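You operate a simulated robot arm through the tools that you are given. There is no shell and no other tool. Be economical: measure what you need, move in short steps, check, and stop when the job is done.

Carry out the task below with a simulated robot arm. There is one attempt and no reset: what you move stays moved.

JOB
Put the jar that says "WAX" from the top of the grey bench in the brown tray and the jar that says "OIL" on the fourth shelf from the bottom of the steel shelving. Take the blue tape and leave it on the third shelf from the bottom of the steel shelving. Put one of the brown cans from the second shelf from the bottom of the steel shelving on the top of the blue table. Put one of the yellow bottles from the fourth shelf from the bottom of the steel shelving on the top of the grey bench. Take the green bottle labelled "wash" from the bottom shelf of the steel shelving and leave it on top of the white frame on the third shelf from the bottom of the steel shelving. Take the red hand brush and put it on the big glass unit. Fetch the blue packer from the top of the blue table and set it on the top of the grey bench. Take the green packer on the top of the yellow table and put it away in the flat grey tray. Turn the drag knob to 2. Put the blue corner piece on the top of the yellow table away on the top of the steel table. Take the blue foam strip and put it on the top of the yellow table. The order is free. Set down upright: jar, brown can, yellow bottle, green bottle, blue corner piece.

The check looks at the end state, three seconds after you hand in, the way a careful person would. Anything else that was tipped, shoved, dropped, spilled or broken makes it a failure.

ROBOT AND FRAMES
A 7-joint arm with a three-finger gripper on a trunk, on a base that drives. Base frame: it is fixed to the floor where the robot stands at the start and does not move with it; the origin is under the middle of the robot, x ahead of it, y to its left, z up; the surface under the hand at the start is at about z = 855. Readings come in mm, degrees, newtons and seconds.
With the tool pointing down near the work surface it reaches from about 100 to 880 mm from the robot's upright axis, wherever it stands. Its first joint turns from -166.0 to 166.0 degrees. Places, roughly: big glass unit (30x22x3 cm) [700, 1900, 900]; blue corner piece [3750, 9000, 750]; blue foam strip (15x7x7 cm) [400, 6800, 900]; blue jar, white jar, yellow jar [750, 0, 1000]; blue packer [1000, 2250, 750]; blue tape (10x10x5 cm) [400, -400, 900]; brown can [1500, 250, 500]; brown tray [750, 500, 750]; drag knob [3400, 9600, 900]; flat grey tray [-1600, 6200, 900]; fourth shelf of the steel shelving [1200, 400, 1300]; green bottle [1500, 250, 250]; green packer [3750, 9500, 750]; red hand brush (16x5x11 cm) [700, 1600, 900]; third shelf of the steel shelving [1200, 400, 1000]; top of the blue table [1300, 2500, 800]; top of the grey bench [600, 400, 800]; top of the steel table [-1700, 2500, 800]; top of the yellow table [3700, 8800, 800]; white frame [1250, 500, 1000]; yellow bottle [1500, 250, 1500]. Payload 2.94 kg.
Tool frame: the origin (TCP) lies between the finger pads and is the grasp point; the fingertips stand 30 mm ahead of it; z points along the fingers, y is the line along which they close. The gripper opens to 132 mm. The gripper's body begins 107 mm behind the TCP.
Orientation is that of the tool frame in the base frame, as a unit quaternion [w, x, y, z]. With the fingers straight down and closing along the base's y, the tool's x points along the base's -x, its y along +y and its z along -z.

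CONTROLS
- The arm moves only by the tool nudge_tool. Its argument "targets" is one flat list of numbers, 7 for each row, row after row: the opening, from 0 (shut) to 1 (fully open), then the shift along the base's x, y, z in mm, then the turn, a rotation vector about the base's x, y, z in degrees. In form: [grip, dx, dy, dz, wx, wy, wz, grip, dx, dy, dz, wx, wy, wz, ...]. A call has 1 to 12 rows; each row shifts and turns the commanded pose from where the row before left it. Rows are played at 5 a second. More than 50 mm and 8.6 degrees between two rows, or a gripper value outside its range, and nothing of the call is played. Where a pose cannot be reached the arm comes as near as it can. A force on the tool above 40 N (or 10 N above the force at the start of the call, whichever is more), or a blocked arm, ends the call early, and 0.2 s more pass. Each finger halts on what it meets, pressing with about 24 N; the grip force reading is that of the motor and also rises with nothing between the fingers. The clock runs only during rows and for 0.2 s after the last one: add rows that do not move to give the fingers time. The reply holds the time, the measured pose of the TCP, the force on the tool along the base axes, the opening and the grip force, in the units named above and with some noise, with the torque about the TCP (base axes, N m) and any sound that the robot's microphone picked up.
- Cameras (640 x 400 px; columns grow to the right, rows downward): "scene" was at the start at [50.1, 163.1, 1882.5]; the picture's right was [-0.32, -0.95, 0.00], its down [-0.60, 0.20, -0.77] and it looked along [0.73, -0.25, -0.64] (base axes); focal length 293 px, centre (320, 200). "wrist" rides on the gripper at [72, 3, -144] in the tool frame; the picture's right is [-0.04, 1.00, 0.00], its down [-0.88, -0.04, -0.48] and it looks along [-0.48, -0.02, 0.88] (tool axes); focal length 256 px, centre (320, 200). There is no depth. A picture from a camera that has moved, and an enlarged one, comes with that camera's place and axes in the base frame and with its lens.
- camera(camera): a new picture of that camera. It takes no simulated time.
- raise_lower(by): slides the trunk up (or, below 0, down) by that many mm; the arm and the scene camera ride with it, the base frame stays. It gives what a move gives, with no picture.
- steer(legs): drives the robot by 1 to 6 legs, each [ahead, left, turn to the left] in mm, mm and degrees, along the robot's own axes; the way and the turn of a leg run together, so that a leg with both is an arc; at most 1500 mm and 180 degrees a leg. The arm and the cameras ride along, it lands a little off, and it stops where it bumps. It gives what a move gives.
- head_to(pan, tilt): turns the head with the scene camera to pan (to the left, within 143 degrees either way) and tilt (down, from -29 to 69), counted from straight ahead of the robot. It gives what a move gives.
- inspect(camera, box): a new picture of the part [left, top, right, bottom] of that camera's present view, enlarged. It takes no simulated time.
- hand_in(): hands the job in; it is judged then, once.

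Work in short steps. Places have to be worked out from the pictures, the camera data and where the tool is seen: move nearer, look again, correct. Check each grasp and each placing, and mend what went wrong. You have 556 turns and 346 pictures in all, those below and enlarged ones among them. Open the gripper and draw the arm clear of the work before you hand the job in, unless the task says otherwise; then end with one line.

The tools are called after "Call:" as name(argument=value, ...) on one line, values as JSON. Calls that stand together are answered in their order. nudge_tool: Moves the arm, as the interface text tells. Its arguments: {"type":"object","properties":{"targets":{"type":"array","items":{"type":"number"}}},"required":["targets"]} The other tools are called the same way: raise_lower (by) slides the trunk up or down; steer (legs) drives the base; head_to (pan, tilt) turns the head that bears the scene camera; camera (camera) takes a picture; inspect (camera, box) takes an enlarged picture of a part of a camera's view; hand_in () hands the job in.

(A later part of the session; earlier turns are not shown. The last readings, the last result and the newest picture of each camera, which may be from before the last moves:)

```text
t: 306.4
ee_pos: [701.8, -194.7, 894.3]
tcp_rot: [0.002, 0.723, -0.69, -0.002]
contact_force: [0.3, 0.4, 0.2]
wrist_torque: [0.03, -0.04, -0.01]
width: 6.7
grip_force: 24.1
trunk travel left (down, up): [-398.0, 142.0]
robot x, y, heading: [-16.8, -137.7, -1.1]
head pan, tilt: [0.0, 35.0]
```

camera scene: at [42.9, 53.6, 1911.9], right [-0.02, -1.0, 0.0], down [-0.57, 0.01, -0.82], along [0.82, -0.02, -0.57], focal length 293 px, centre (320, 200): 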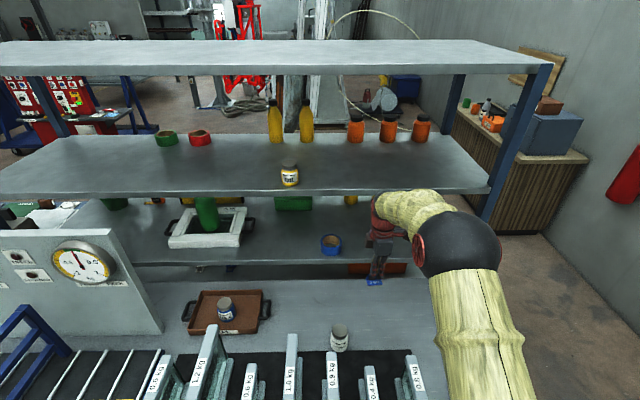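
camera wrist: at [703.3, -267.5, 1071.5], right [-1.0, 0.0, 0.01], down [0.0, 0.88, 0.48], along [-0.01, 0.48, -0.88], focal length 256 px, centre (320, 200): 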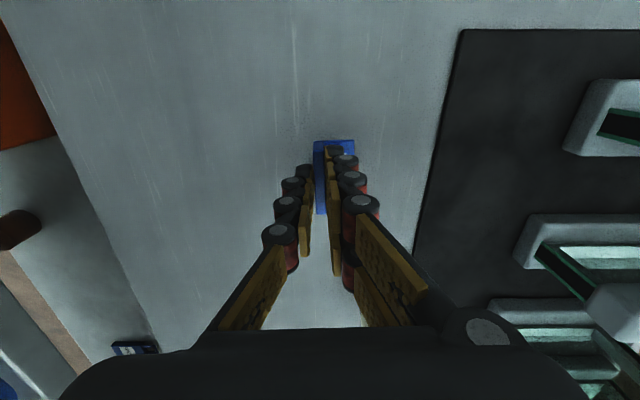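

Call:
nudge_tool(targets=[0, 0, 0, -2, 0, 0, 0, 0, 0, 0, 0, 0, 0, 0])

Call:
nudge_tool(targets=[0, 0, 0, -2, 0, 0, 0, 0, 0, 0, 0, 0, 0, 0])

```text
t: 307.0
ee_pos: [702.3, -194.4, 894.2]
tcp_rot: [0.002, 0.724, -0.69, -0.002]
contact_force: [-0.6, -0.4, 1.0]
wrist_torque: [-0.02, 0.01, 0.0]
width: 6.8
grip_force: 24.0
trunk travel left (down, up): [-398.0, 142.0]
robot x, y, heading: [-21.0, -137.8, -1.0]
head pan, tilt: [0.0, 35.0]
```

```text
t: 307.6
ee_pos: [703.2, -195.1, 891.8]
tcp_rot: [0.001, 0.724, -0.69, -0.001]
contact_force: [-1.2, 1.2, 8.8]
wrist_torque: [0.01, 0.07, 0.04]
width: 6.7
grip_force: 24.0
trunk travel left (down, up): [-398.0, 142.0]
robot x, y, heading: [-19.1, -134.9, -1.2]
head pan, tilt: [0.0, 35.0]
```

Contact. Open and lift away.

Call:
nudge_tool(targets=[0.15, 0, 0, 0, 0, 0, 0, 0.3, 0, 0, 0, 0, 0, 0, 0.3, 0, 0, 0, 0, 0, 0, 0.3, 0, 0, 30, 0, 0, 0, 0.3, 0, 0, 40, 0, 0, 0, 0.3, 0, 0, 40, 0, 0, 0, 0.5, 0, 0, 40, 0, 0, 0, 0.5, 0, 0, 40, 0, 0, 0, 0.5, 0, 0, 40, 0, 0, 0])

Call:
camera(camera="wrist")

```text
t: 309.6
ee_pos: [700.7, -194.4, 1121.5]
tcp_rot: [0.002, 0.723, -0.691, -0.002]
contact_force: [-0.8, 0.2, -0.3]
wrist_torque: [-0.04, -0.04, 0.02]
width: 66.1
grip_force: 0.0
trunk travel left (down, up): [-398.0, 142.0]
robot x, y, heading: [-16.1, -132.4, -1.1]
head pan, tilt: [0.0, 35.0]
```

```text
220 pictures are left
camera wrist: at [702.6, -266.7, 1264.8], right [-1.0, 0.0, 0.01], down [0.0, 0.88, 0.48], along [-0.01, 0.48, -0.88], focal length 256 px, centre (320, 200)
```

wrist: 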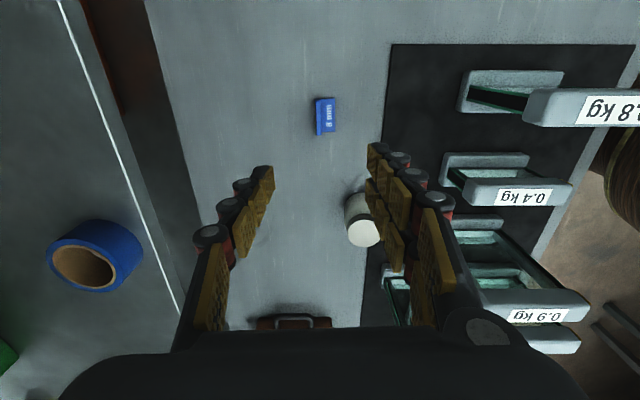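

Packer on the bench. Retract up and back, then drive back 160 and left ~1880 to the white bench with the brush.

Call:
nudge_tool(targets=[0.5, -30, 5, 35, 0, 0, 0, 0.5, -30, 5, 35, 0, 0, 0, 0.5, -30, 5, 35, 0, 0, 0, 0.5, -30, 5, 35, 0, 0, 0, 0.5, -30, 5, 35, 0, 0, 0, 0.5, -30, 5, 35, 0, 0, 0, 0.5, -30, 5, 35, 0, 0, 0, 0.5, -30, 0, 0, 0, 0, 0])

Call:
steer(legs=[[-160, 0, 1], [0, 1200, 0], [0, 690, 0]])

Call:
camera(camera="scene")

Call:
camera(camera="wrist")

```text
t: 311.4
ee_pos: [458.6, -160.0, 1367.7]
tcp_rot: [0.001, 0.724, -0.69, -0.002]
contact_force: [0.5, 0.1, 0.2]
wrist_torque: [-0.01, 0.0, -0.01]
width: 66.0
grip_force: 0.0
trunk travel left (down, up): [-398.0, 142.0]
robot x, y, heading: [-15.4, -132.0, -1.3]
head pan, tilt: [0.0, 35.0]
```

```text
t: 321.9
ee_pos: [302.5, 1745.3, 1367.6]
tcp_rot: [0.001, 0.73, -0.683, -0.002]
contact_force: [0.0, -0.6, 0.4]
wrist_torque: [-0.03, -0.01, 0.02]
width: 65.8
grip_force: 0.1
trunk travel left (down, up): [-398.0, 142.0]
robot x, y, heading: [-170.9, 1761.8, -0.1]
head pan, tilt: [0.0, 35.0]
```

```text
219 pictures are left
camera scene: at [-118.7, 1951.0, 1911.8], right [0.0, -1.0, 0.0], down [-0.57, 0.0, -0.82], along [0.82, 0.0, -0.57], focal length 293 px, centre (320, 200)
```

scene: 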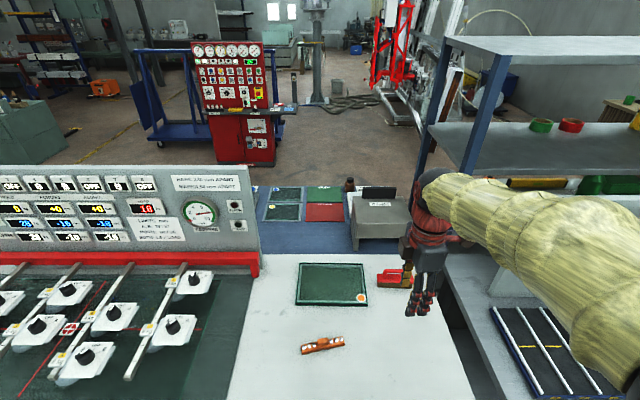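

```text
218 pictures are left
camera wrist: at [305.7, 1673.3, 1510.8], right [-1.0, -0.02, 0.01], down [-0.02, 0.88, 0.48], along [-0.02, 0.47, -0.88], focal length 256 px, centre (320, 200)
```

wrist: 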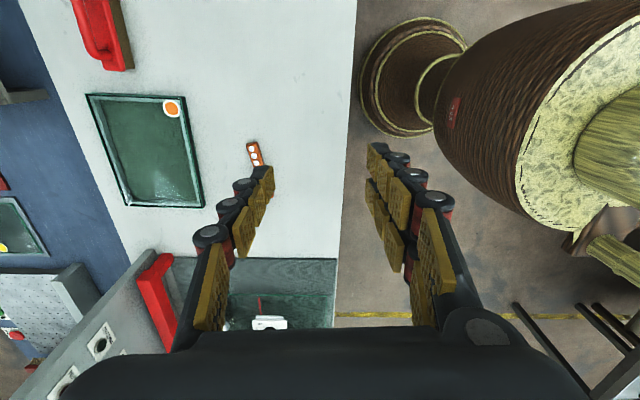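

Zoom on the brush and the glass unit.

Call:
inspect(camera="scene", box=[270, 240, 450, 340])

```text
3.56 times, centred on (360, 290) of scene
camera zoom: at [-118.7, 1951.0, 1911.8], right [0.0, -1.0, 0.0], down [-0.57, 0.0, -0.82], along [0.82, 0.0, -0.57], focal length 1040 px, centre (178, -120)
```

zoom: 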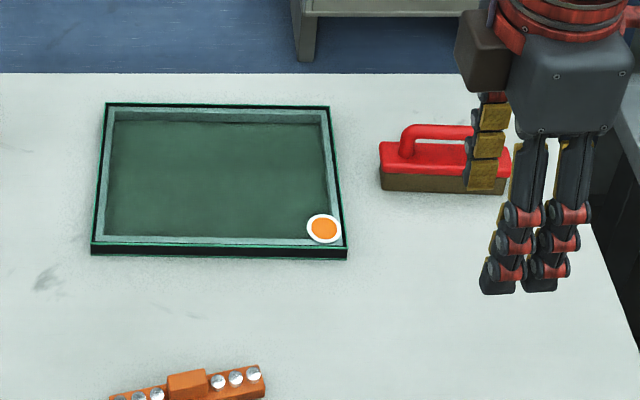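

Brush stands on its bristles, centre ≈(748,1618), long axis along y; glass unit centre ≈(727,1901). Drive 95 ahead, then move the hand above the brush.

Call:
steer(legs=[[95, 0, 0]])

Call:
nudge_tool(targets=[0.8, 35, -12, -20, 0, 0, 0, 0.8, 35, -13, -25, 0, 0, 0, 0.8, 35, -13, -25, 0, 0, 0, 0.8, 35, -13, -25, 0, 0, 0, 0.8, 35, -13, -25, 0, 0, 0, 0.8, 35, -13, -25, 0, 0, 0, 0.8, 35, -13, -25, 0, 0, 0, 0.8, 35, -13, -20, 0, 0, 0, 0.8, 30, -12, -20, 0, 0, 0, 0.8, 20, -10, -20, 0, 0, 0, 0.8, 0, 0, 0, 0, 0, 0])

Call:
camera(camera="wrist")

Call:
camera(camera="scene")

```text
t: 323.1
ee_pos: [399.1, 1745.9, 1367.1]
tcp_rot: [0.003, 0.731, -0.682, -0.003]
contact_force: [1.9, -0.3, -0.9]
wrist_torque: [-0.01, 0.1, 0.04]
width: 65.7
grip_force: 0.0
trunk travel left (down, up): [-398.0, 142.0]
robot x, y, heading: [-79.0, 1758.8, 0.3]
head pan, tilt: [0.0, 35.0]
```

```text
t: 325.5
ee_pos: [729.6, 1621.9, 1137.6]
tcp_rot: [0.002, 0.731, -0.683, -0.002]
contact_force: [-0.9, -0.1, 0.3]
wrist_torque: [-0.01, 0.03, 0.01]
width: 105.8
grip_force: 0.0
trunk travel left (down, up): [-398.0, 142.0]
robot x, y, heading: [-83.6, 1755.0, 0.1]
head pan, tilt: [0.0, 35.0]
```

```text
216 pictures are left
camera wrist: at [731.1, 1549.3, 1281.2], right [-1.0, -0.02, 0.01], down [-0.02, 0.88, 0.48], along [-0.02, 0.48, -0.88], focal length 256 px, centre (320, 200)
```

wrist: 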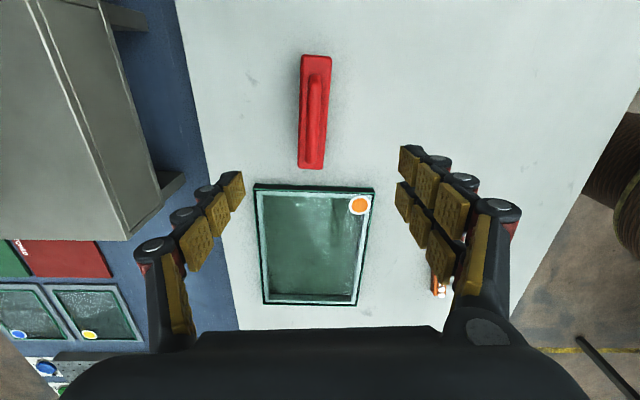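

```text
215 pictures are left
camera scene: at [-24.1, 1950.5, 1912.0], right [0.0, -1.0, 0.0], down [-0.57, 0.0, -0.82], along [0.82, 0.0, -0.57], focal length 293 px, centre (320, 200)
```

scene: 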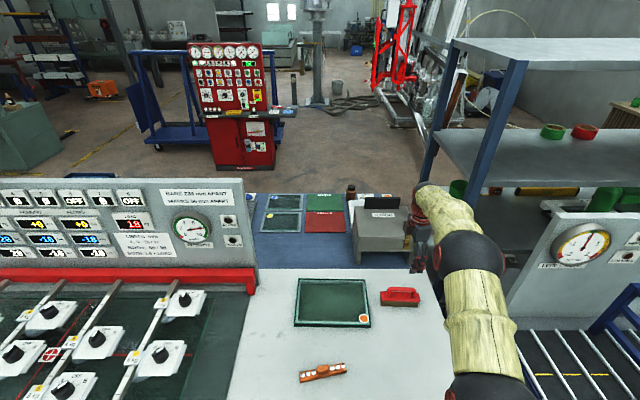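

Brush centre ≈(735,1612). Descend to z≈955 and look.

Call:
nudge_tool(targets=[0.8, 5, -8, -30, 0, 0, 0, 0.8, 0, 0, -40, 0, 0, 0, 0.8, 0, 0, -40, 0, 0, 0, 0.8, 0, 0, -40, 0, 0, 0, 0.8, 0, 0, -32, 0, 0, 0, 0.8, 0, 0, 0, 0, 0, 0])

Call:
camera(camera="wrist")

```text
t: 326.9
ee_pos: [733.9, 1612.9, 953.1]
tcp_rot: [0.002, 0.731, -0.683, -0.002]
contact_force: [-0.8, -1.2, 0.4]
wrist_torque: [-0.02, 0.01, -0.03]
width: 105.7
grip_force: 0.1
trunk travel left (down, up): [-398.0, 142.0]
robot x, y, heading: [-82.1, 1759.3, 0.1]
head pan, tilt: [0.0, 35.0]
```

```text
214 pictures are left
camera wrist: at [737.3, 1540.0, 1097.7], right [-1.0, -0.02, 0.01], down [-0.02, 0.88, 0.48], along [-0.02, 0.48, -0.88], focal length 256 px, centre (320, 200)
```

wrist: 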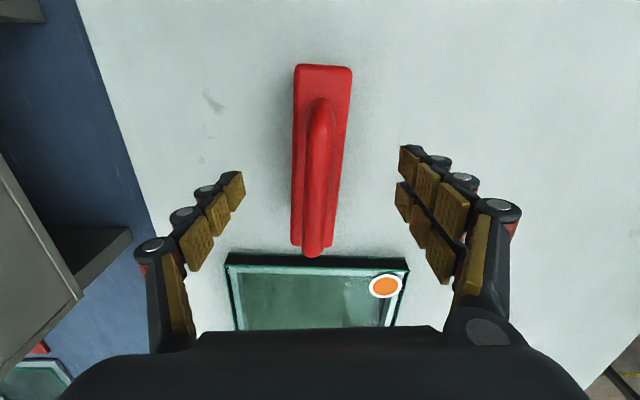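

Lower 48 mm and close on the body.

Call:
nudge_tool(targets=[0.8, 0, 0, -25, 0, 0, 0, 0.8, 0, 0, -18, 0, 0, 0, 0.8, 0, 0, -5, 0, 0, 0, 0.5, 0, 0, 0, 0, 0, 0, 0.3, 0, 0, 0, 0, 0, 0, 0.2, 0, 0, 0, 0, 0, 0, 0.2, 0, 0, 0, 0, 0, 0, 0.2, 0, 0, 0, 0, 0, 0, 0.2, 0, 0, 0, 0, 0, 0])

Call:
camera(camera="wrist")

```text
t: 328.9
ee_pos: [733.7, 1612.7, 907.6]
tcp_rot: [0.002, 0.731, -0.683, -0.002]
contact_force: [0.0, 0.4, 0.8]
wrist_torque: [0.02, 0.01, 0.02]
width: 41.1
grip_force: 24.7
trunk travel left (down, up): [-398.0, 142.0]
robot x, y, heading: [-81.8, 1756.4, 0.1]
head pan, tilt: [0.0, 35.0]
```

```text
213 pictures are left
camera wrist: at [736.6, 1540.0, 1050.9], right [-1.0, -0.02, 0.01], down [-0.02, 0.88, 0.48], along [-0.02, 0.48, -0.88], focal length 256 px, centre (320, 200)
```

wrist: 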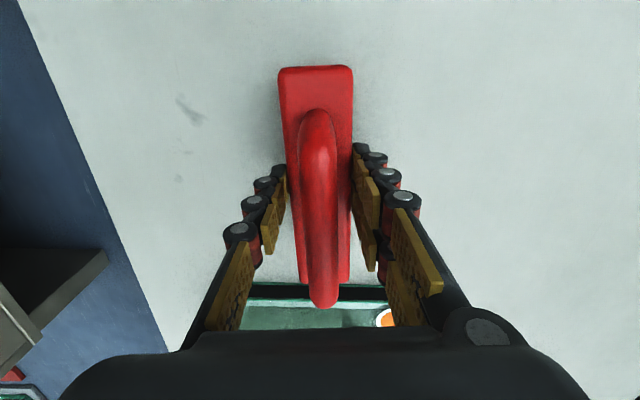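

Brush gripped. Lift 100 mm, carry +288 in y over the glass unit.

Call:
nudge_tool(targets=[0.2, 0, 0, 30, 0, 0, 0, 0.2, 0, 0, 35, 0, 0, 0, 0.2, 0, 10, 35, 0, 0, 0, 0.2, -2, 35, 0, 0, 0, 0, 0.2, -2, 40, 0, 0, 0, 0, 0.2, -2, 40, 0, 0, 0, 0, 0.2, -2, 40, 0, 0, 0, 0, 0.2, -2, 40, 0, 0, 0, 0, 0.2, 0, 40, 0, 0, 0, 0, 0.2, 0, 30, 0, 0, 0, 0, 0.2, 0, 13, 0, 0, 0, 0, 0.2, 0, 0, 0, 0, 0, 0])

Call:
camera(camera="wrist")

Call:
inspect(camera="scene", box=[250, 230, 450, 350])

```text
t: 331.5
ee_pos: [721.7, 1898.9, 1006.7]
tcp_rot: [0.003, 0.73, -0.683, -0.002]
contact_force: [0.6, 0.1, -1.7]
wrist_torque: [-0.01, -0.02, 0.02]
width: 40.8
grip_force: 24.2
trunk travel left (down, up): [-398.0, 142.0]
robot x, y, heading: [-80.1, 1760.8, 0.2]
head pan, tilt: [0.0, 35.0]
```

```text
212 pictures are left
camera wrist: at [725.9, 1827.4, 1150.2], right [-1.0, -0.02, 0.01], down [-0.02, 0.88, 0.48], along [-0.02, 0.48, -0.88], focal length 256 px, centre (320, 200)
```

wrist: 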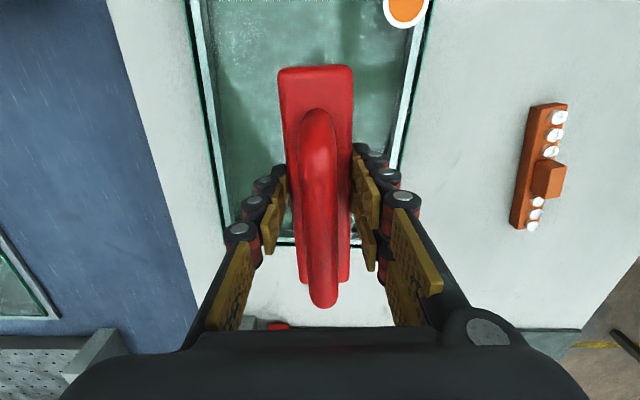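

```text
3.20 times, centred on (350, 290) of scene
camera zoom: at [-23.3, 1950.5, 1911.9], right [0.0, -1.0, 0.0], down [-0.57, 0.0, -0.82], along [0.82, 0.0, -0.57], focal length 936 px, centre (224, -88)
```

zoom: 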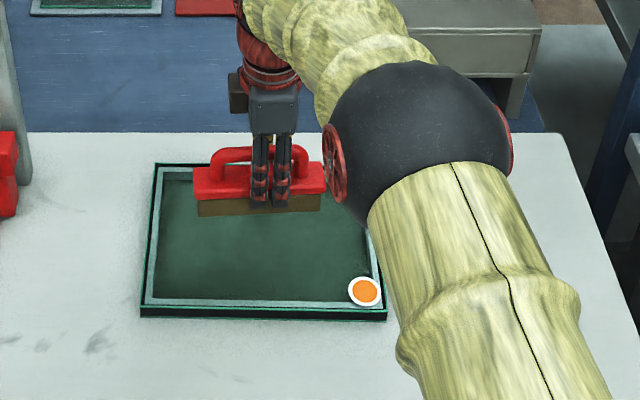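

Centred over the unit. Lower and feel contact.

Call:
nudge_tool(targets=[0.2, 5, 0, -25, 0, 0, 0, 0.2, 0, 0, -20, 0, 0, 0, 0.2, 0, 0, -10, 0, 0, 0, 0.2, 0, 0, -4, 0, 0, 0, 0.2, 0, 0, 0, 0, 0, 0])

Call:
nudge_tool(targets=[0.2, 0, 0, -3, 0, 0, 0, 0.2, 0, 0, -3, 0, 0, 0, 0.2, 0, 0, 0, 0, 0, 0])

```text
t: 332.7
ee_pos: [729.1, 1900.6, 949.6]
tcp_rot: [0.003, 0.73, -0.683, -0.002]
contact_force: [-0.3, -0.2, -2.3]
wrist_torque: [-0.03, -0.02, 0.01]
width: 41.0
grip_force: 23.9
trunk travel left (down, up): [-398.0, 142.0]
robot x, y, heading: [-83.6, 1760.6, 0.5]
head pan, tilt: [0.0, 35.0]
```

```text
t: 333.5
ee_pos: [727.3, 1899.2, 942.2]
tcp_rot: [0.004, 0.731, -0.683, -0.002]
contact_force: [-0.3, -0.2, -0.8]
wrist_torque: [-0.04, 0.02, -0.03]
width: 40.8
grip_force: 24.2
trunk travel left (down, up): [-398.0, 142.0]
robot x, y, heading: [-80.8, 1760.7, 0.1]
head pan, tilt: [0.0, 35.0]
```

Call:
nudge_tool(targets=[0.2, 0, 0, -2, 0, 0, 0, 0.2, 0, 0, -2, 0, 0, 0, 0.2, 0, 0, 0, 0, 0, 0])

Call:
nudge_tool(targets=[0.2, 0, 0, -2, 0, 0, 0, 0.2, 0, 0, 0, 0, 0, 0])

```text
t: 334.3
ee_pos: [727.0, 1900.9, 937.3]
tcp_rot: [0.002, 0.73, -0.683, -0.001]
contact_force: [0.2, 0.5, -1.1]
wrist_torque: [-0.01, 0.0, -0.02]
width: 40.9
grip_force: 24.3
trunk travel left (down, up): [-398.0, 142.0]
robot x, y, heading: [-78.5, 1760.4, 0.1]
head pan, tilt: [0.0, 35.0]
```

```text
t: 334.9
ee_pos: [727.8, 1901.5, 936.0]
tcp_rot: [0.003, 0.731, -0.683, -0.003]
contact_force: [-0.6, -0.3, -2.1]
wrist_torque: [-0.02, 0.01, 0.01]
width: 40.8
grip_force: 24.5
trunk travel left (down, up): [-398.0, 142.0]
robot x, y, heading: [-80.9, 1761.6, 0.5]
head pan, tilt: [0.0, 35.0]
```

Call:
nudge_tool(targets=[0.2, 0, 0, -2, 0, 0, 0, 0.2, 0, 0, 0, 0, 0, 0])

Call:
nudge_tool(targets=[0.2, 0, 0, -2, 0, 0, 0, 0.2, 0, 0, 0, 0, 0, 0])

```text
t: 335.5
ee_pos: [728.9, 1902.4, 933.7]
tcp_rot: [0.002, 0.731, -0.683, -0.002]
contact_force: [-0.5, -0.5, -1.7]
wrist_torque: [0.01, -0.01, 0.01]
width: 40.8
grip_force: 24.0
trunk travel left (down, up): [-398.0, 142.0]
robot x, y, heading: [-81.0, 1763.4, 0.3]
head pan, tilt: [0.0, 35.0]
```

```text
t: 336.1
ee_pos: [727.6, 1900.3, 932.3]
tcp_rot: [0.003, 0.731, -0.683, -0.002]
contact_force: [-0.3, 0.2, 0.1]
wrist_torque: [0.15, 0.01, 0.02]
width: 41.0
grip_force: 24.4
trunk travel left (down, up): [-398.0, 142.0]
robot x, y, heading: [-78.7, 1760.1, -0.0]
head pan, tilt: [0.0, 35.0]
```

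Nearly unloaded; 1.5 mm more then release and rise.

Call:
nudge_tool(targets=[0.2, 0, 0, -1.5, 0, 0, 0, 0.2, 0, 0, 0, 0, 0, 0, 0.4, 0, 0, 0, 0, 0, 0, 0.6, 0, 0, 0, 0, 0, 0, 0.7, 0, 0, 0, 0, 0, 0, 0.7, 0, 0, 0, 0, 0, 0, 0.7, 0, 0, 30, 0, 0, 0, 0.7, 0, 0, 40, 0, 0, 0, 0.7, 0, 0, 40, 0, 0, 0, 0.7, 0, 0, 40, 0, 0, 0, 0.7, 0, 0, 40, 0, 0, 0, 0.7, 0, 0, 40, 0, 0, 0])

Call:
camera(camera="wrist")

```text
t: 338.7
ee_pos: [725.3, 1901.6, 1161.3]
tcp_rot: [0.003, 0.731, -0.683, -0.004]
contact_force: [-0.2, -0.5, -1.2]
wrist_torque: [-0.02, -0.06, 0.01]
width: 92.6
grip_force: 0.3
trunk travel left (down, up): [-398.0, 142.0]
robot x, y, heading: [-81.8, 1757.6, 0.1]
head pan, tilt: [0.0, 35.0]
```

```text
210 pictures are left
camera wrist: at [728.9, 1828.3, 1303.6], right [-1.0, -0.02, 0.01], down [-0.02, 0.88, 0.48], along [-0.02, 0.47, -0.88], focal length 256 px, centre (320, 200)
```

wrist: 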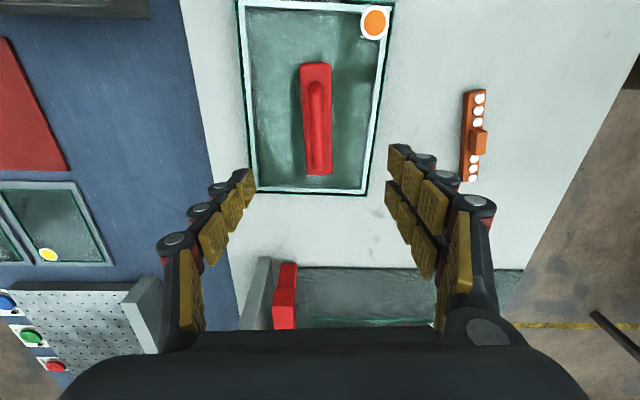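

Brush stands on the glass unit. Next the far items. Retract arm, back out, turn to face +y and drive along the aisle.

Call:
nudge_tool(targets=[0.5, -35, -15, 30, 0, 0, 0, 0.5, -35, -15, 30, 0, 0, 0, 0.5, -35, -15, 30, 0, 0, 0, 0.5, -35, -15, 30, 0, 0, 0, 0.5, -35, -15, 30, 0, 0, 0, 0.5, -35, -15, 30, 0, 0, 0, 0.5, -35, -15, 20, 0, 0, 0, 0.5, -30, -15, 0, 0, 0, 0])

Call:
steer(legs=[[-370, 0, 0], [0, 0, 90], [1500, 0, 0], [1100, 0, 0]])

Call:
head_to(pan=0, tilt=25)

Call:
camera(camera="scene")

```text
t: 340.5
ee_pos: [449.9, 1780.7, 1361.4]
tcp_rot: [0.003, 0.731, -0.683, -0.002]
contact_force: [0.1, -1.2, 0.2]
wrist_torque: [-0.01, -0.03, -0.02]
width: 66.2
grip_force: 0.1
trunk travel left (down, up): [-398.0, 142.0]
robot x, y, heading: [-81.2, 1755.9, -0.1]
head pan, tilt: [0.0, 35.0]
```

```text
t: 358.9
ee_pos: [-522.0, 4885.0, 1360.8]
tcp_rot: [0.004, 0.999, 0.046, 0.0]
contact_force: [-0.4, 0.1, -0.2]
wrist_torque: [0.02, -0.01, 0.04]
width: 65.8
grip_force: 0.0
trunk travel left (down, up): [-398.0, 142.0]
robot x, y, heading: [-485.1, 4354.0, 91.8]
head pan, tilt: [0.0, 35.0]
```

```text
t: 359.6
ee_pos: [-521.7, 4885.1, 1361.8]
tcp_rot: [0.004, 0.999, 0.046, 0.0]
contact_force: [0.3, 0.8, 0.0]
wrist_torque: [-0.01, -0.02, 0.02]
width: 66.0
grip_force: 0.1
trunk travel left (down, up): [-398.0, 142.0]
robot x, y, heading: [-489.3, 4357.0, 91.8]
head pan, tilt: [0.0, 25.0]
```

```text
209 pictures are left
camera scene: at [-678.7, 4410.3, 1927.6], right [1.0, 0.03, 0.0], down [0.01, -0.42, -0.91], along [-0.03, 0.91, -0.42], focal length 293 px, centre (320, 200)
```

scene: 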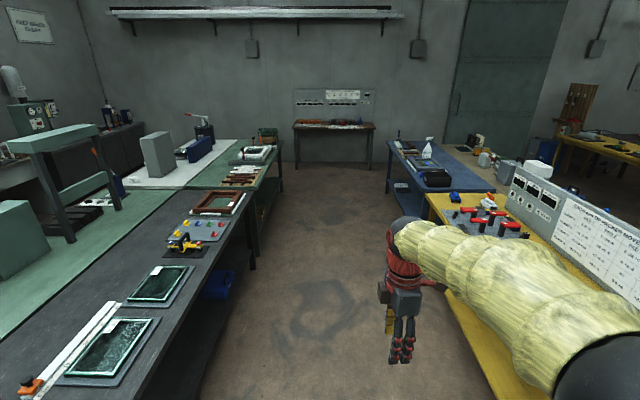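

Zoom towards the right-hand tables to find the blue foam strip, and left for the grey tray.

Call:
inspect(camera="scene", box=[370, 120, 570, 260])

Call:
inspect(camera="scene", box=[60, 120, 300, 280])

```text
2.86 times, centred on (470, 190) of scene
camera zoom: at [-678.7, 4410.3, 1927.6], right [1.0, 0.03, 0.0], down [0.01, -0.42, -0.91], along [-0.03, 0.91, -0.42], focal length 836 px, centre (-109, 229)
```

zoom: 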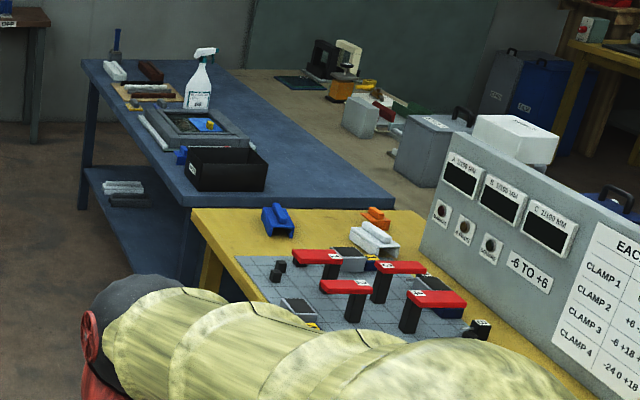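

```text
2.50 times, centred on (180, 200) of scene
camera zoom: at [-678.7, 4410.3, 1927.6], right [1.0, 0.03, 0.0], down [0.01, -0.42, -0.91], along [-0.03, 0.91, -0.42], focal length 731 px, centre (670, 200)
```

zoom: 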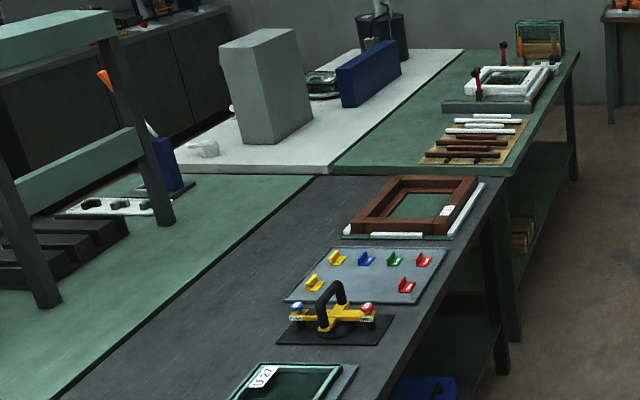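

Blue foam found at ≈(428,6780) on the nearer yellow table; the grey tray is at ≈(-1560,6120). Drive up beside the foam and face it.

Call:
steer(legs=[[1400, 0, -1.8], [1025, 0, 0], [0, 0, -90]])

Call:
head_to(pan=0, tilt=40)

Call:
camera(camera="scene")

```text
t: 375.5
ee_pos: [61.3, 6833.5, 1361.4]
tcp_rot: [0.002, 0.721, -0.693, -0.003]
contact_force: [0.7, -0.8, -1.3]
wrist_torque: [0.0, 0.0, 0.01]
width: 66.0
grip_force: 0.0
trunk travel left (down, up): [-398.0, 142.0]
robot x, y, heading: [-475.7, 6827.2, -1.5]
head pan, tilt: [0.0, 25.0]
```

```text
t: 376.3
ee_pos: [61.8, 6834.4, 1361.0]
tcp_rot: [0.003, 0.72, -0.694, -0.003]
contact_force: [-0.3, 0.6, -0.1]
wrist_torque: [-0.02, 0.02, -0.03]
width: 66.2
grip_force: 0.1
trunk travel left (down, up): [-398.0, 142.0]
robot x, y, heading: [-470.7, 6832.0, -1.3]
head pan, tilt: [0.0, 40.0]
```

```text
206 pictures are left
camera scene: at [-411.7, 7015.8, 1904.4], right [-0.03, -1.0, 0.0], down [-0.64, 0.02, -0.77], along [0.77, -0.02, -0.64], focal length 293 px, centre (320, 200)
```

scene: 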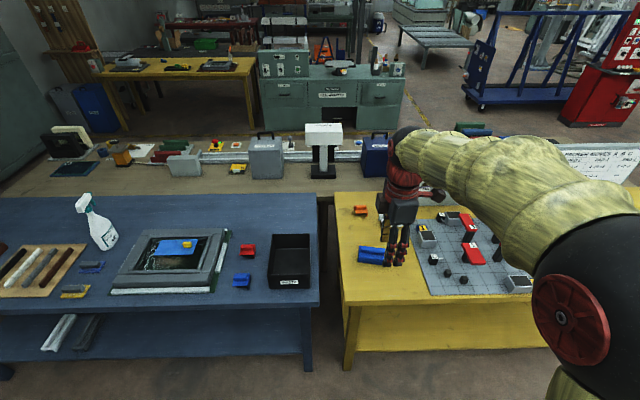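

Zoom on the foam.

Call:
inspect(camera="scene", box=[330, 200, 460, 300])

Call:
inspect(camera="scene", box=[120, 210, 270, 310])

```text
4.00 times, centred on (395, 250) of scene
camera zoom: at [-411.7, 7015.8, 1904.4], right [-0.03, -1.0, 0.0], down [-0.64, 0.02, -0.77], along [0.77, -0.02, -0.64], focal length 1170 px, centre (20, 0)
```

zoom: 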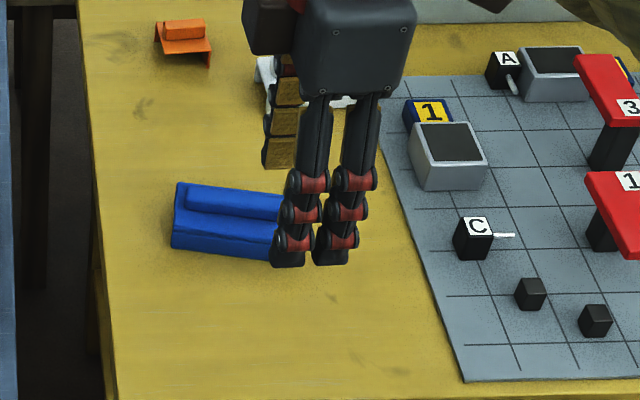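

```text
4.00 times, centred on (195, 260) of scene
camera zoom: at [-411.7, 7015.8, 1904.4], right [-0.03, -1.0, 0.0], down [-0.64, 0.02, -0.77], along [0.77, -0.02, -0.64], focal length 1170 px, centre (820, -40)
```

zoom: 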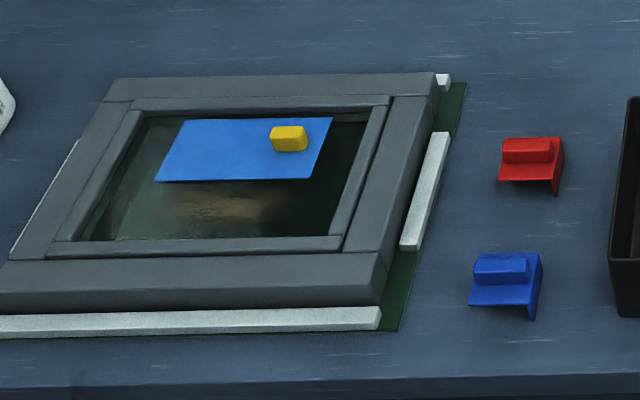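

Foam centre ≈(452,6747), long axis along y. Drive 300 ahead (60 right), then look from the wrist.

Call:
steer(legs=[[300, -60, 1.3]])

Call:
nudge_tool(targets=[0.8, 15, -10, -40, 0, 0, 0, 0.8, 15, -10, -40, 0, 0, 0, 0.8, 15, -10, -40, 0, 0, 0, 0.8, 10, 0, -40, 0, 0, 0, 0.8, 10, 0, -40, 0, 0, 0, 0.8, 0, 0, 0, 0, 0, 0])

Call:
camera(camera="wrist")

```text
t: 378.4
ee_pos: [363.8, 6786.6, 1359.2]
tcp_rot: [0.003, 0.731, -0.683, -0.003]
contact_force: [0.5, -0.1, -0.2]
wrist_torque: [0.04, 0.07, 0.02]
width: 66.0
grip_force: 0.1
trunk travel left (down, up): [-398.0, 142.0]
robot x, y, heading: [-168.7, 6762.0, -0.0]
head pan, tilt: [0.0, 40.0]
```

```text
t: 379.8
ee_pos: [429.0, 6754.1, 1163.4]
tcp_rot: [0.002, 0.731, -0.682, -0.002]
contact_force: [-0.9, -0.6, -0.7]
wrist_torque: [0.02, -0.01, -0.02]
width: 105.6
grip_force: 0.0
trunk travel left (down, up): [-398.0, 142.0]
robot x, y, heading: [-170.1, 6765.4, -0.1]
head pan, tilt: [0.0, 40.0]
```

```text
203 pictures are left
camera wrist: at [431.6, 6681.7, 1305.4], right [-1.0, -0.02, 0.01], down [-0.02, 0.88, 0.48], along [-0.02, 0.48, -0.88], focal length 256 px, centre (320, 200)
```

wrist: 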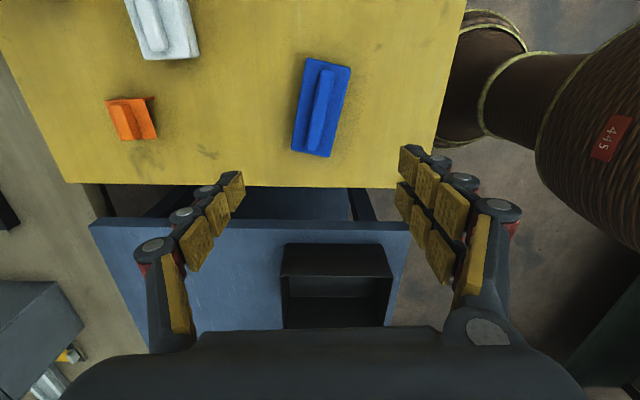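

Foam centre ≈(426,6752), rotated; turn the tool −14.5° and descend to z≈925.

Call:
nudge_tool(targets=[0.85, -2, -1, -20, 0, 0, -7.2, 0.85, -1, -1, -35, 0, 0, -7.3, 0.85, 0, 0, -45, 0, 0, 0, 0.85, 0, 0, -45, 0, 0, 0, 0.85, 0, 0, -45, 0, 0, 0, 0.85, 0, 0, -45, 0, 0, 0, 0.85, 0, 0, 0, 0, 0, 0])

Call:
camera(camera="wrist")

```text
t: 381.4
ee_pos: [424.2, 6753.3, 927.4]
tcp_rot: [-0.002, -0.639, 0.769, 0.003]
contact_force: [0.4, 1.5, -1.0]
wrist_torque: [0.0, 0.03, -0.04]
width: 112.3
grip_force: 0.0
trunk travel left (down, up): [-398.0, 142.0]
robot x, y, heading: [-170.8, 6764.6, 0.2]
head pan, tilt: [0.0, 40.0]
```

```text
202 pictures are left
camera wrist: at [410.2, 6682.3, 1070.4], right [-0.97, 0.23, 0.01], down [0.2, 0.86, 0.48], along [0.1, 0.46, -0.88], focal length 256 px, centre (320, 200)
```

wrist: 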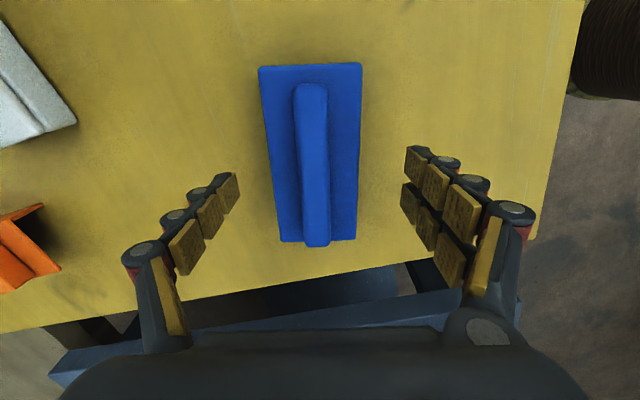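

Shift 8 mm and descend to z≈842, then close.

Call:
nudge_tool(targets=[0.85, 4, -1, -30, 0, 0, 0, 0.85, 4, -1, -30, 0, 0, 0, 0.85, 0, 0, -15, 0, 0, 0, 0.85, 0, 0, -6, 0, 0, 0, 0.85, 0, 0, 0, 0, 0, 0])

Call:
camera(camera="wrist")

```text
t: 382.3
ee_pos: [434.1, 6752.1, 858.3]
tcp_rot: [0.002, -0.639, 0.769, -0.001]
contact_force: [-16.1, -0.7, 49.7]
wrist_torque: [0.37, 2.31, 0.18]
width: 129.2
grip_force: 36.8
trunk travel left (down, up): [-398.0, 142.0]
robot x, y, heading: [-170.7, 6766.0, 0.2]
head pan, tilt: [0.0, 40.0]
stopped in row 4: the force on the tool passed its limit at 65 N (the readings are from after the stop); the commanded pose is now the measured one
```

```text
201 pictures are left
camera wrist: at [418.9, 6680.1, 1001.1], right [-0.97, 0.23, 0.0], down [0.2, 0.86, 0.48], along [0.11, 0.46, -0.88], focal length 256 px, centre (320, 200)
```

wrist: 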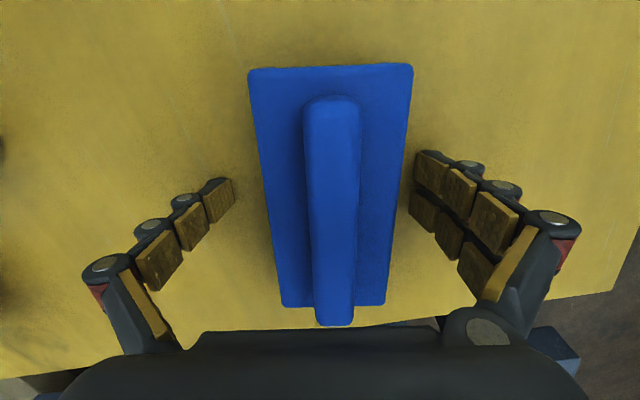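

The fingertips reached the table (z≈829). Lift 8 mm, recentre, and look.

Call:
nudge_tool(targets=[0.9, 0, 0, 8, 0, 0, 0, 0.9, -4, 1, 2, 0, 0, 0, 0.9, 0, 0, 0, 0, 0, 0])

Call:
camera(camera="wrist")

```text
t: 383.1
ee_pos: [431.6, 6752.3, 860.6]
tcp_rot: [0.0, -0.639, 0.769, 0.002]
contact_force: [0.0, -2.7, 18.5]
wrist_torque: [-0.01, 0.19, -0.07]
width: 125.2
grip_force: 12.0
trunk travel left (down, up): [-398.0, 142.0]
robot x, y, heading: [-173.2, 6766.5, -0.0]
head pan, tilt: [0.0, 40.0]
```

```text
200 pictures are left
camera wrist: at [415.8, 6681.0, 1004.8], right [-0.97, 0.23, 0.0], down [0.2, 0.86, 0.48], along [0.11, 0.46, -0.88], focal length 256 px, centre (320, 200)
```

wrist: 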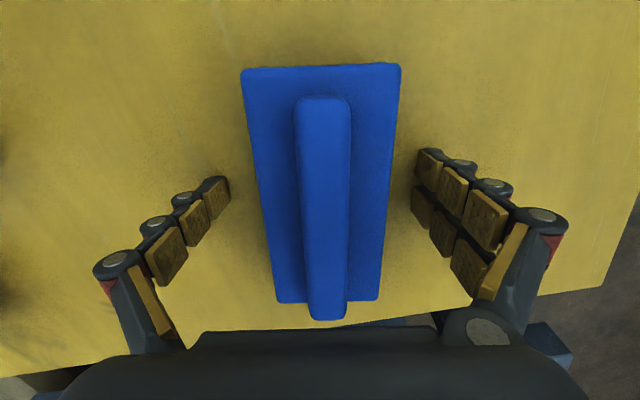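

Raise 7 mm more and close on the foam.

Call:
nudge_tool(targets=[0.9, 0, 0, 7, 0, 0, 0, 0.7, 0, 0, 0, 0, 0, 0, 0.5, 0, 0, 0, 0, 0, 0, 0.4, 0, 0, 0, 0, 0, 0, 0.4, 0, 0, 0, 0, 0, 0, 0.4, 0, 0, 0, 0, 0, 0, 0.4, 0, 0, 0, 0, 0, 0])

Call:
camera(camera="wrist")

```text
t: 384.4
ee_pos: [430.2, 6752.7, 875.4]
tcp_rot: [0.001, -0.638, 0.77, 0.0]
contact_force: [-17.6, 1.4, 50.2]
wrist_torque: [-0.02, 1.73, -0.14]
width: 81.3
grip_force: 25.4
trunk travel left (down, up): [-398.0, 142.0]
robot x, y, heading: [-167.5, 6764.5, 0.2]
head pan, tilt: [0.0, 40.0]
stopped in row 6: the force on the tool passed its limit at 42 N (the readings are from after the stop); the commanded pose is now the measured one
```

```text
199 pictures are left
camera wrist: at [414.2, 6681.8, 1019.0], right [-0.97, 0.23, 0.0], down [0.2, 0.86, 0.48], along [0.11, 0.46, -0.88], focal length 256 px, centre (320, 200)
```

wrist: 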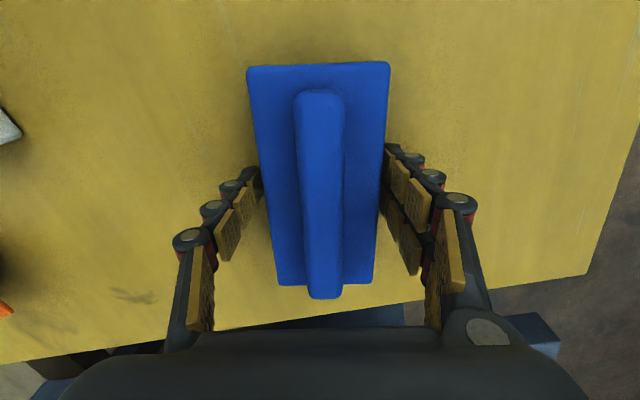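

The fingertips press the table while closing; raise 8 mm and continue to close.

Call:
nudge_tool(targets=[0.62, 0, 0, 6, 0, 0, 0, 0.62, 0, 0, 4, 0, 0, 0, 0.62, 0, 0, 0, 0, 0, 0])

Call:
nudge_tool(targets=[0.5, 0, 0, 0, 0, 0, 0, 0.45, 0, 0, 0, 0, 0, 0, 0.45, 0, 0, 0, 0, 0, 0, 0.45, 0, 0, 0, 0, 0, 0])

Call:
camera(camera="wrist")

```text
t: 385.2
ee_pos: [429.9, 6752.4, 880.3]
tcp_rot: [0.001, -0.638, 0.77, 0.001]
contact_force: [0.4, 1.0, 0.0]
wrist_torque: [0.0, 0.03, -0.03]
width: 81.5
grip_force: 0.1
trunk travel left (down, up): [-398.0, 142.0]
robot x, y, heading: [-173.0, 6765.1, 0.0]
head pan, tilt: [0.0, 40.0]
```

```text
t: 386.2
ee_pos: [431.8, 6752.8, 881.1]
tcp_rot: [0.0, -0.638, 0.77, 0.001]
contact_force: [-0.1, -0.1, 0.7]
wrist_torque: [-0.02, 0.02, 0.01]
width: 66.5
grip_force: 24.1
trunk travel left (down, up): [-398.0, 142.0]
robot x, y, heading: [-169.5, 6763.8, -0.1]
head pan, tilt: [0.0, 40.0]
```

```text
198 pictures are left
camera wrist: at [415.5, 6681.0, 1023.7], right [-0.97, 0.23, 0.0], down [0.2, 0.86, 0.48], along [0.11, 0.46, -0.88], focal length 256 px, centre (320, 200)
```

wrist: 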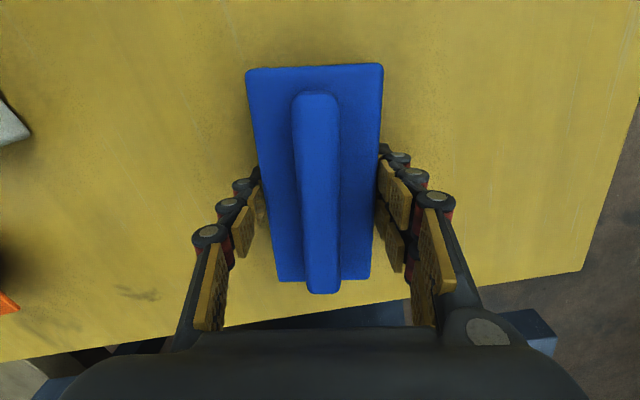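

Foam gripped at 66.5 mm. Lift and check.

Call:
nudge_tool(targets=[0.45, 0, 0, 25, 0, 0, 0, 0.45, 0, 0, 40, 0, 0, 0, 0.45, 0, 0, 40, 0, 0, 0, 0.45, 0, 0, 45, 0, 0, 0, 0.45, 0, 0, 45, 0, 0, 0, 0.45, 0, 0, 45, 0, 0, 0, 0.45, 0, 0, 0, 0, 0, 0])

Call:
camera(camera="wrist")

Call:
head_to(pan=60, tilt=20)

Call:
camera(camera="scene")

Call:
head_to(pan=15, tilt=20)

Call:
camera(camera="scene")

```text
t: 387.8
ee_pos: [432.8, 6755.0, 1120.0]
tcp_rot: [-0.001, -0.637, 0.77, 0.001]
contact_force: [0.2, -0.5, -0.5]
wrist_torque: [0.0, 0.02, 0.02]
width: 66.5
grip_force: 24.1
trunk travel left (down, up): [-398.0, 142.0]
robot x, y, heading: [-168.7, 6764.5, 0.1]
head pan, tilt: [0.0, 40.0]
```

```text
197 pictures are left
camera wrist: at [416.6, 6682.7, 1263.5], right [-0.97, 0.23, 0.0], down [0.2, 0.86, 0.48], along [0.11, 0.46, -0.88], focal length 256 px, centre (320, 200)
```

wrist: 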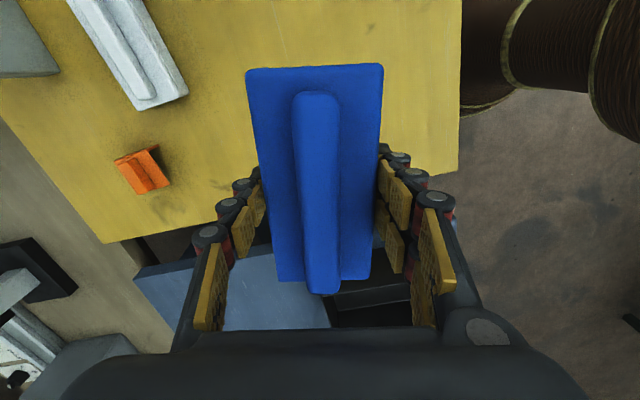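

```text
t: 389.1
ee_pos: [432.4, 6752.5, 1120.7]
tcp_rot: [0.0, -0.638, 0.77, 0.001]
contact_force: [0.4, 0.7, -0.5]
wrist_torque: [-0.02, 0.0, 0.01]
width: 66.6
grip_force: 24.1
trunk travel left (down, up): [-398.0, 142.0]
robot x, y, heading: [-166.7, 6764.6, 0.1]
head pan, tilt: [60.0, 20.0]
```

```text
196 pictures are left
camera scene: at [-154.7, 7035.3, 1935.7], right [0.87, -0.5, 0.0], down [-0.17, -0.3, -0.94], along [0.47, 0.81, -0.34], focal length 293 px, centre (320, 200)
```

scene: 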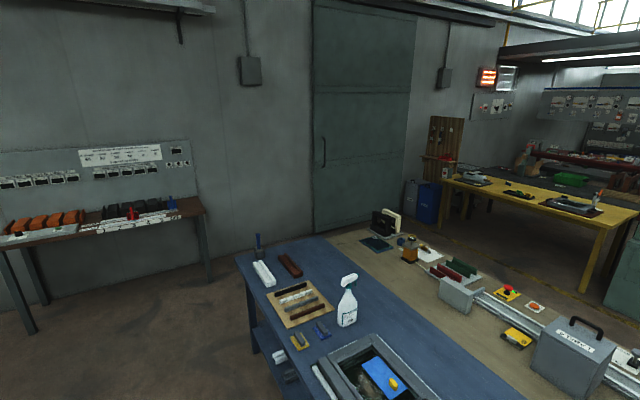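

```text
t: 390.3
ee_pos: [432.2, 6752.9, 1120.8]
tcp_rot: [0.0, -0.638, 0.77, 0.001]
contact_force: [-0.2, -0.8, 0.5]
wrist_torque: [0.0, 0.01, 0.03]
width: 66.8
grip_force: 24.0
trunk travel left (down, up): [-398.0, 142.0]
robot x, y, heading: [-170.3, 6762.8, -0.0]
head pan, tilt: [15.0, 20.0]
```

```text
195 pictures are left
camera scene: at [-111.2, 6979.0, 1935.7], right [0.26, -0.96, 0.0], down [-0.33, -0.09, -0.94], along [0.91, 0.25, -0.34], focal length 293 px, centre (320, 200)
```

scene: 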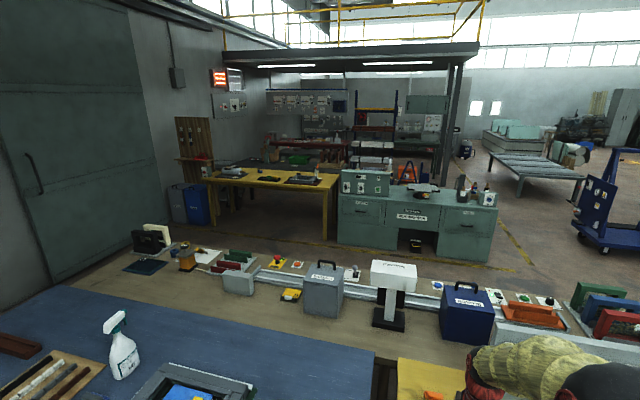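

Foam held. The target yellow table is at x≈3450+, y 7850–9660. Route: back off, slide +y past the tables, then +x.

Call:
steer(legs=[[-300, 0, 0], [0, 1400, 0], [0, 1290, 0]])

Call:
head_to(pan=0, tilt=25)

Call:
camera(camera="scene")

```text
t: 405.1
ee_pos: [94.6, 9469.6, 1121.0]
tcp_rot: [-0.001, -0.633, 0.774, 0.001]
contact_force: [1.1, 0.8, 0.2]
wrist_torque: [-0.01, 0.05, 0.03]
width: 66.6
grip_force: 24.1
trunk travel left (down, up): [-398.0, 142.0]
robot x, y, heading: [-506.6, 9488.1, -0.6]
head pan, tilt: [15.0, 20.0]
```

```text
t: 405.9
ee_pos: [94.3, 9468.4, 1120.7]
tcp_rot: [0.0, -0.634, 0.773, 0.001]
contact_force: [0.2, 0.6, -0.8]
wrist_torque: [-0.02, -0.01, -0.03]
width: 66.5
grip_force: 24.0
trunk travel left (down, up): [-398.0, 142.0]
robot x, y, heading: [-510.5, 9489.2, -0.5]
head pan, tilt: [0.0, 25.0]
```

```text
194 pictures are left
camera scene: at [-445.3, 9675.5, 1927.7], right [-0.01, -1.0, 0.0], down [-0.42, 0.0, -0.91], along [0.91, -0.01, -0.42], focal length 293 px, centre (320, 200)
```

scene: 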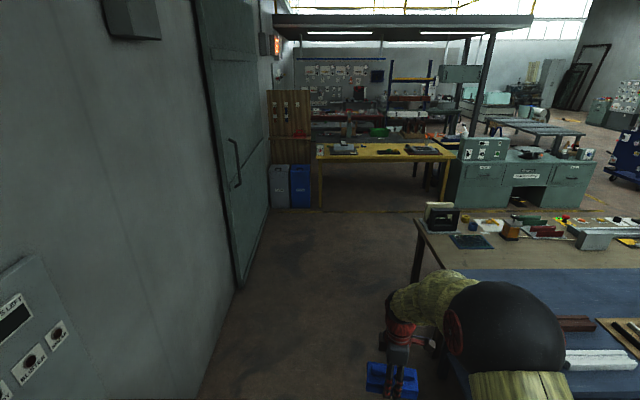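

Lane clear. Drive 2850 ahead.

Call:
steer(legs=[[1450, 0, 0.5], [1400, 0, 0]])

Call:
head_to(pan=-10, tilt=30)

Call:
camera(camera="scene")

```text
t: 419.8
ee_pos: [2955.8, 9451.4, 1120.7]
tcp_rot: [0.0, -0.635, 0.773, 0.002]
contact_force: [0.4, 0.9, -0.3]
wrist_torque: [-0.04, -0.01, -0.01]
width: 66.8
grip_force: 23.9
trunk travel left (down, up): [-398.0, 142.0]
robot x, y, heading: [2354.2, 9469.0, -0.3]
head pan, tilt: [0.0, 25.0]
```

```text
t: 420.5
ee_pos: [2955.9, 9450.4, 1121.4]
tcp_rot: [0.0, -0.634, 0.773, 0.002]
contact_force: [0.2, 0.3, 0.2]
wrist_torque: [-0.04, 0.02, 0.02]
width: 66.6
grip_force: 23.4
trunk travel left (down, up): [-398.0, 142.0]
robot x, y, heading: [2360.5, 9468.8, -0.2]
head pan, tilt: [-10.0, 30.0]
```

```text
193 pictures are left
camera scene: at [2413.6, 9641.9, 1919.7], right [-0.18, -0.98, 0.0], down [-0.49, 0.09, -0.87], along [0.85, -0.16, -0.5], focal length 293 px, centre (320, 200)
```

scene: 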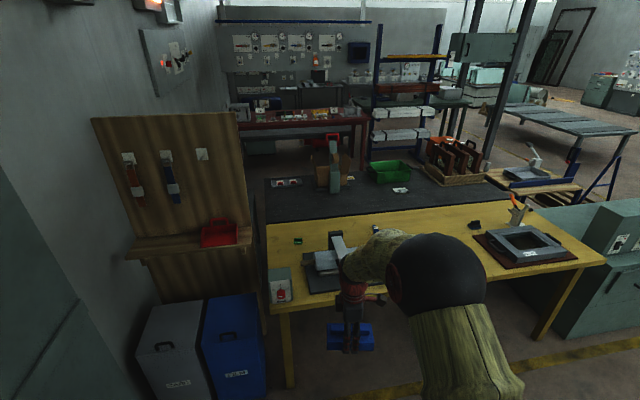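

Zoom at the yellow table.

Call:
inspect(camera="scene", box=[250, 190, 430, 320])

Call:
inspect(camera="scene", box=[430, 180, 620, 300])

```text
3.08 times, centred on (340, 255) of scene
camera zoom: at [2413.6, 9641.9, 1919.7], right [-0.18, -0.98, 0.0], down [-0.49, 0.09, -0.87], along [0.85, -0.16, -0.5], focal length 900 px, centre (258, 31)
```

zoom: 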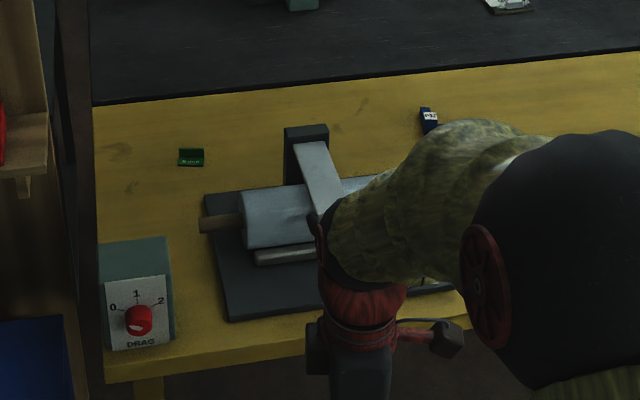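

```text
3.33 times, centred on (525, 240) of scene
camera zoom: at [2413.6, 9641.9, 1919.7], right [-0.18, -0.98, 0.0], down [-0.49, 0.09, -0.87], along [0.85, -0.16, -0.5], focal length 975 px, centre (-363, 67)
```

zoom: 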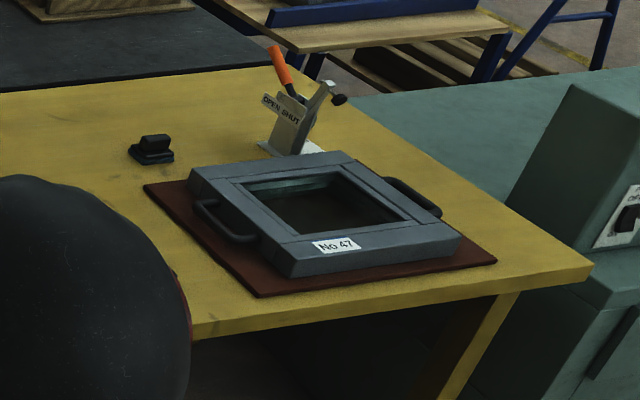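

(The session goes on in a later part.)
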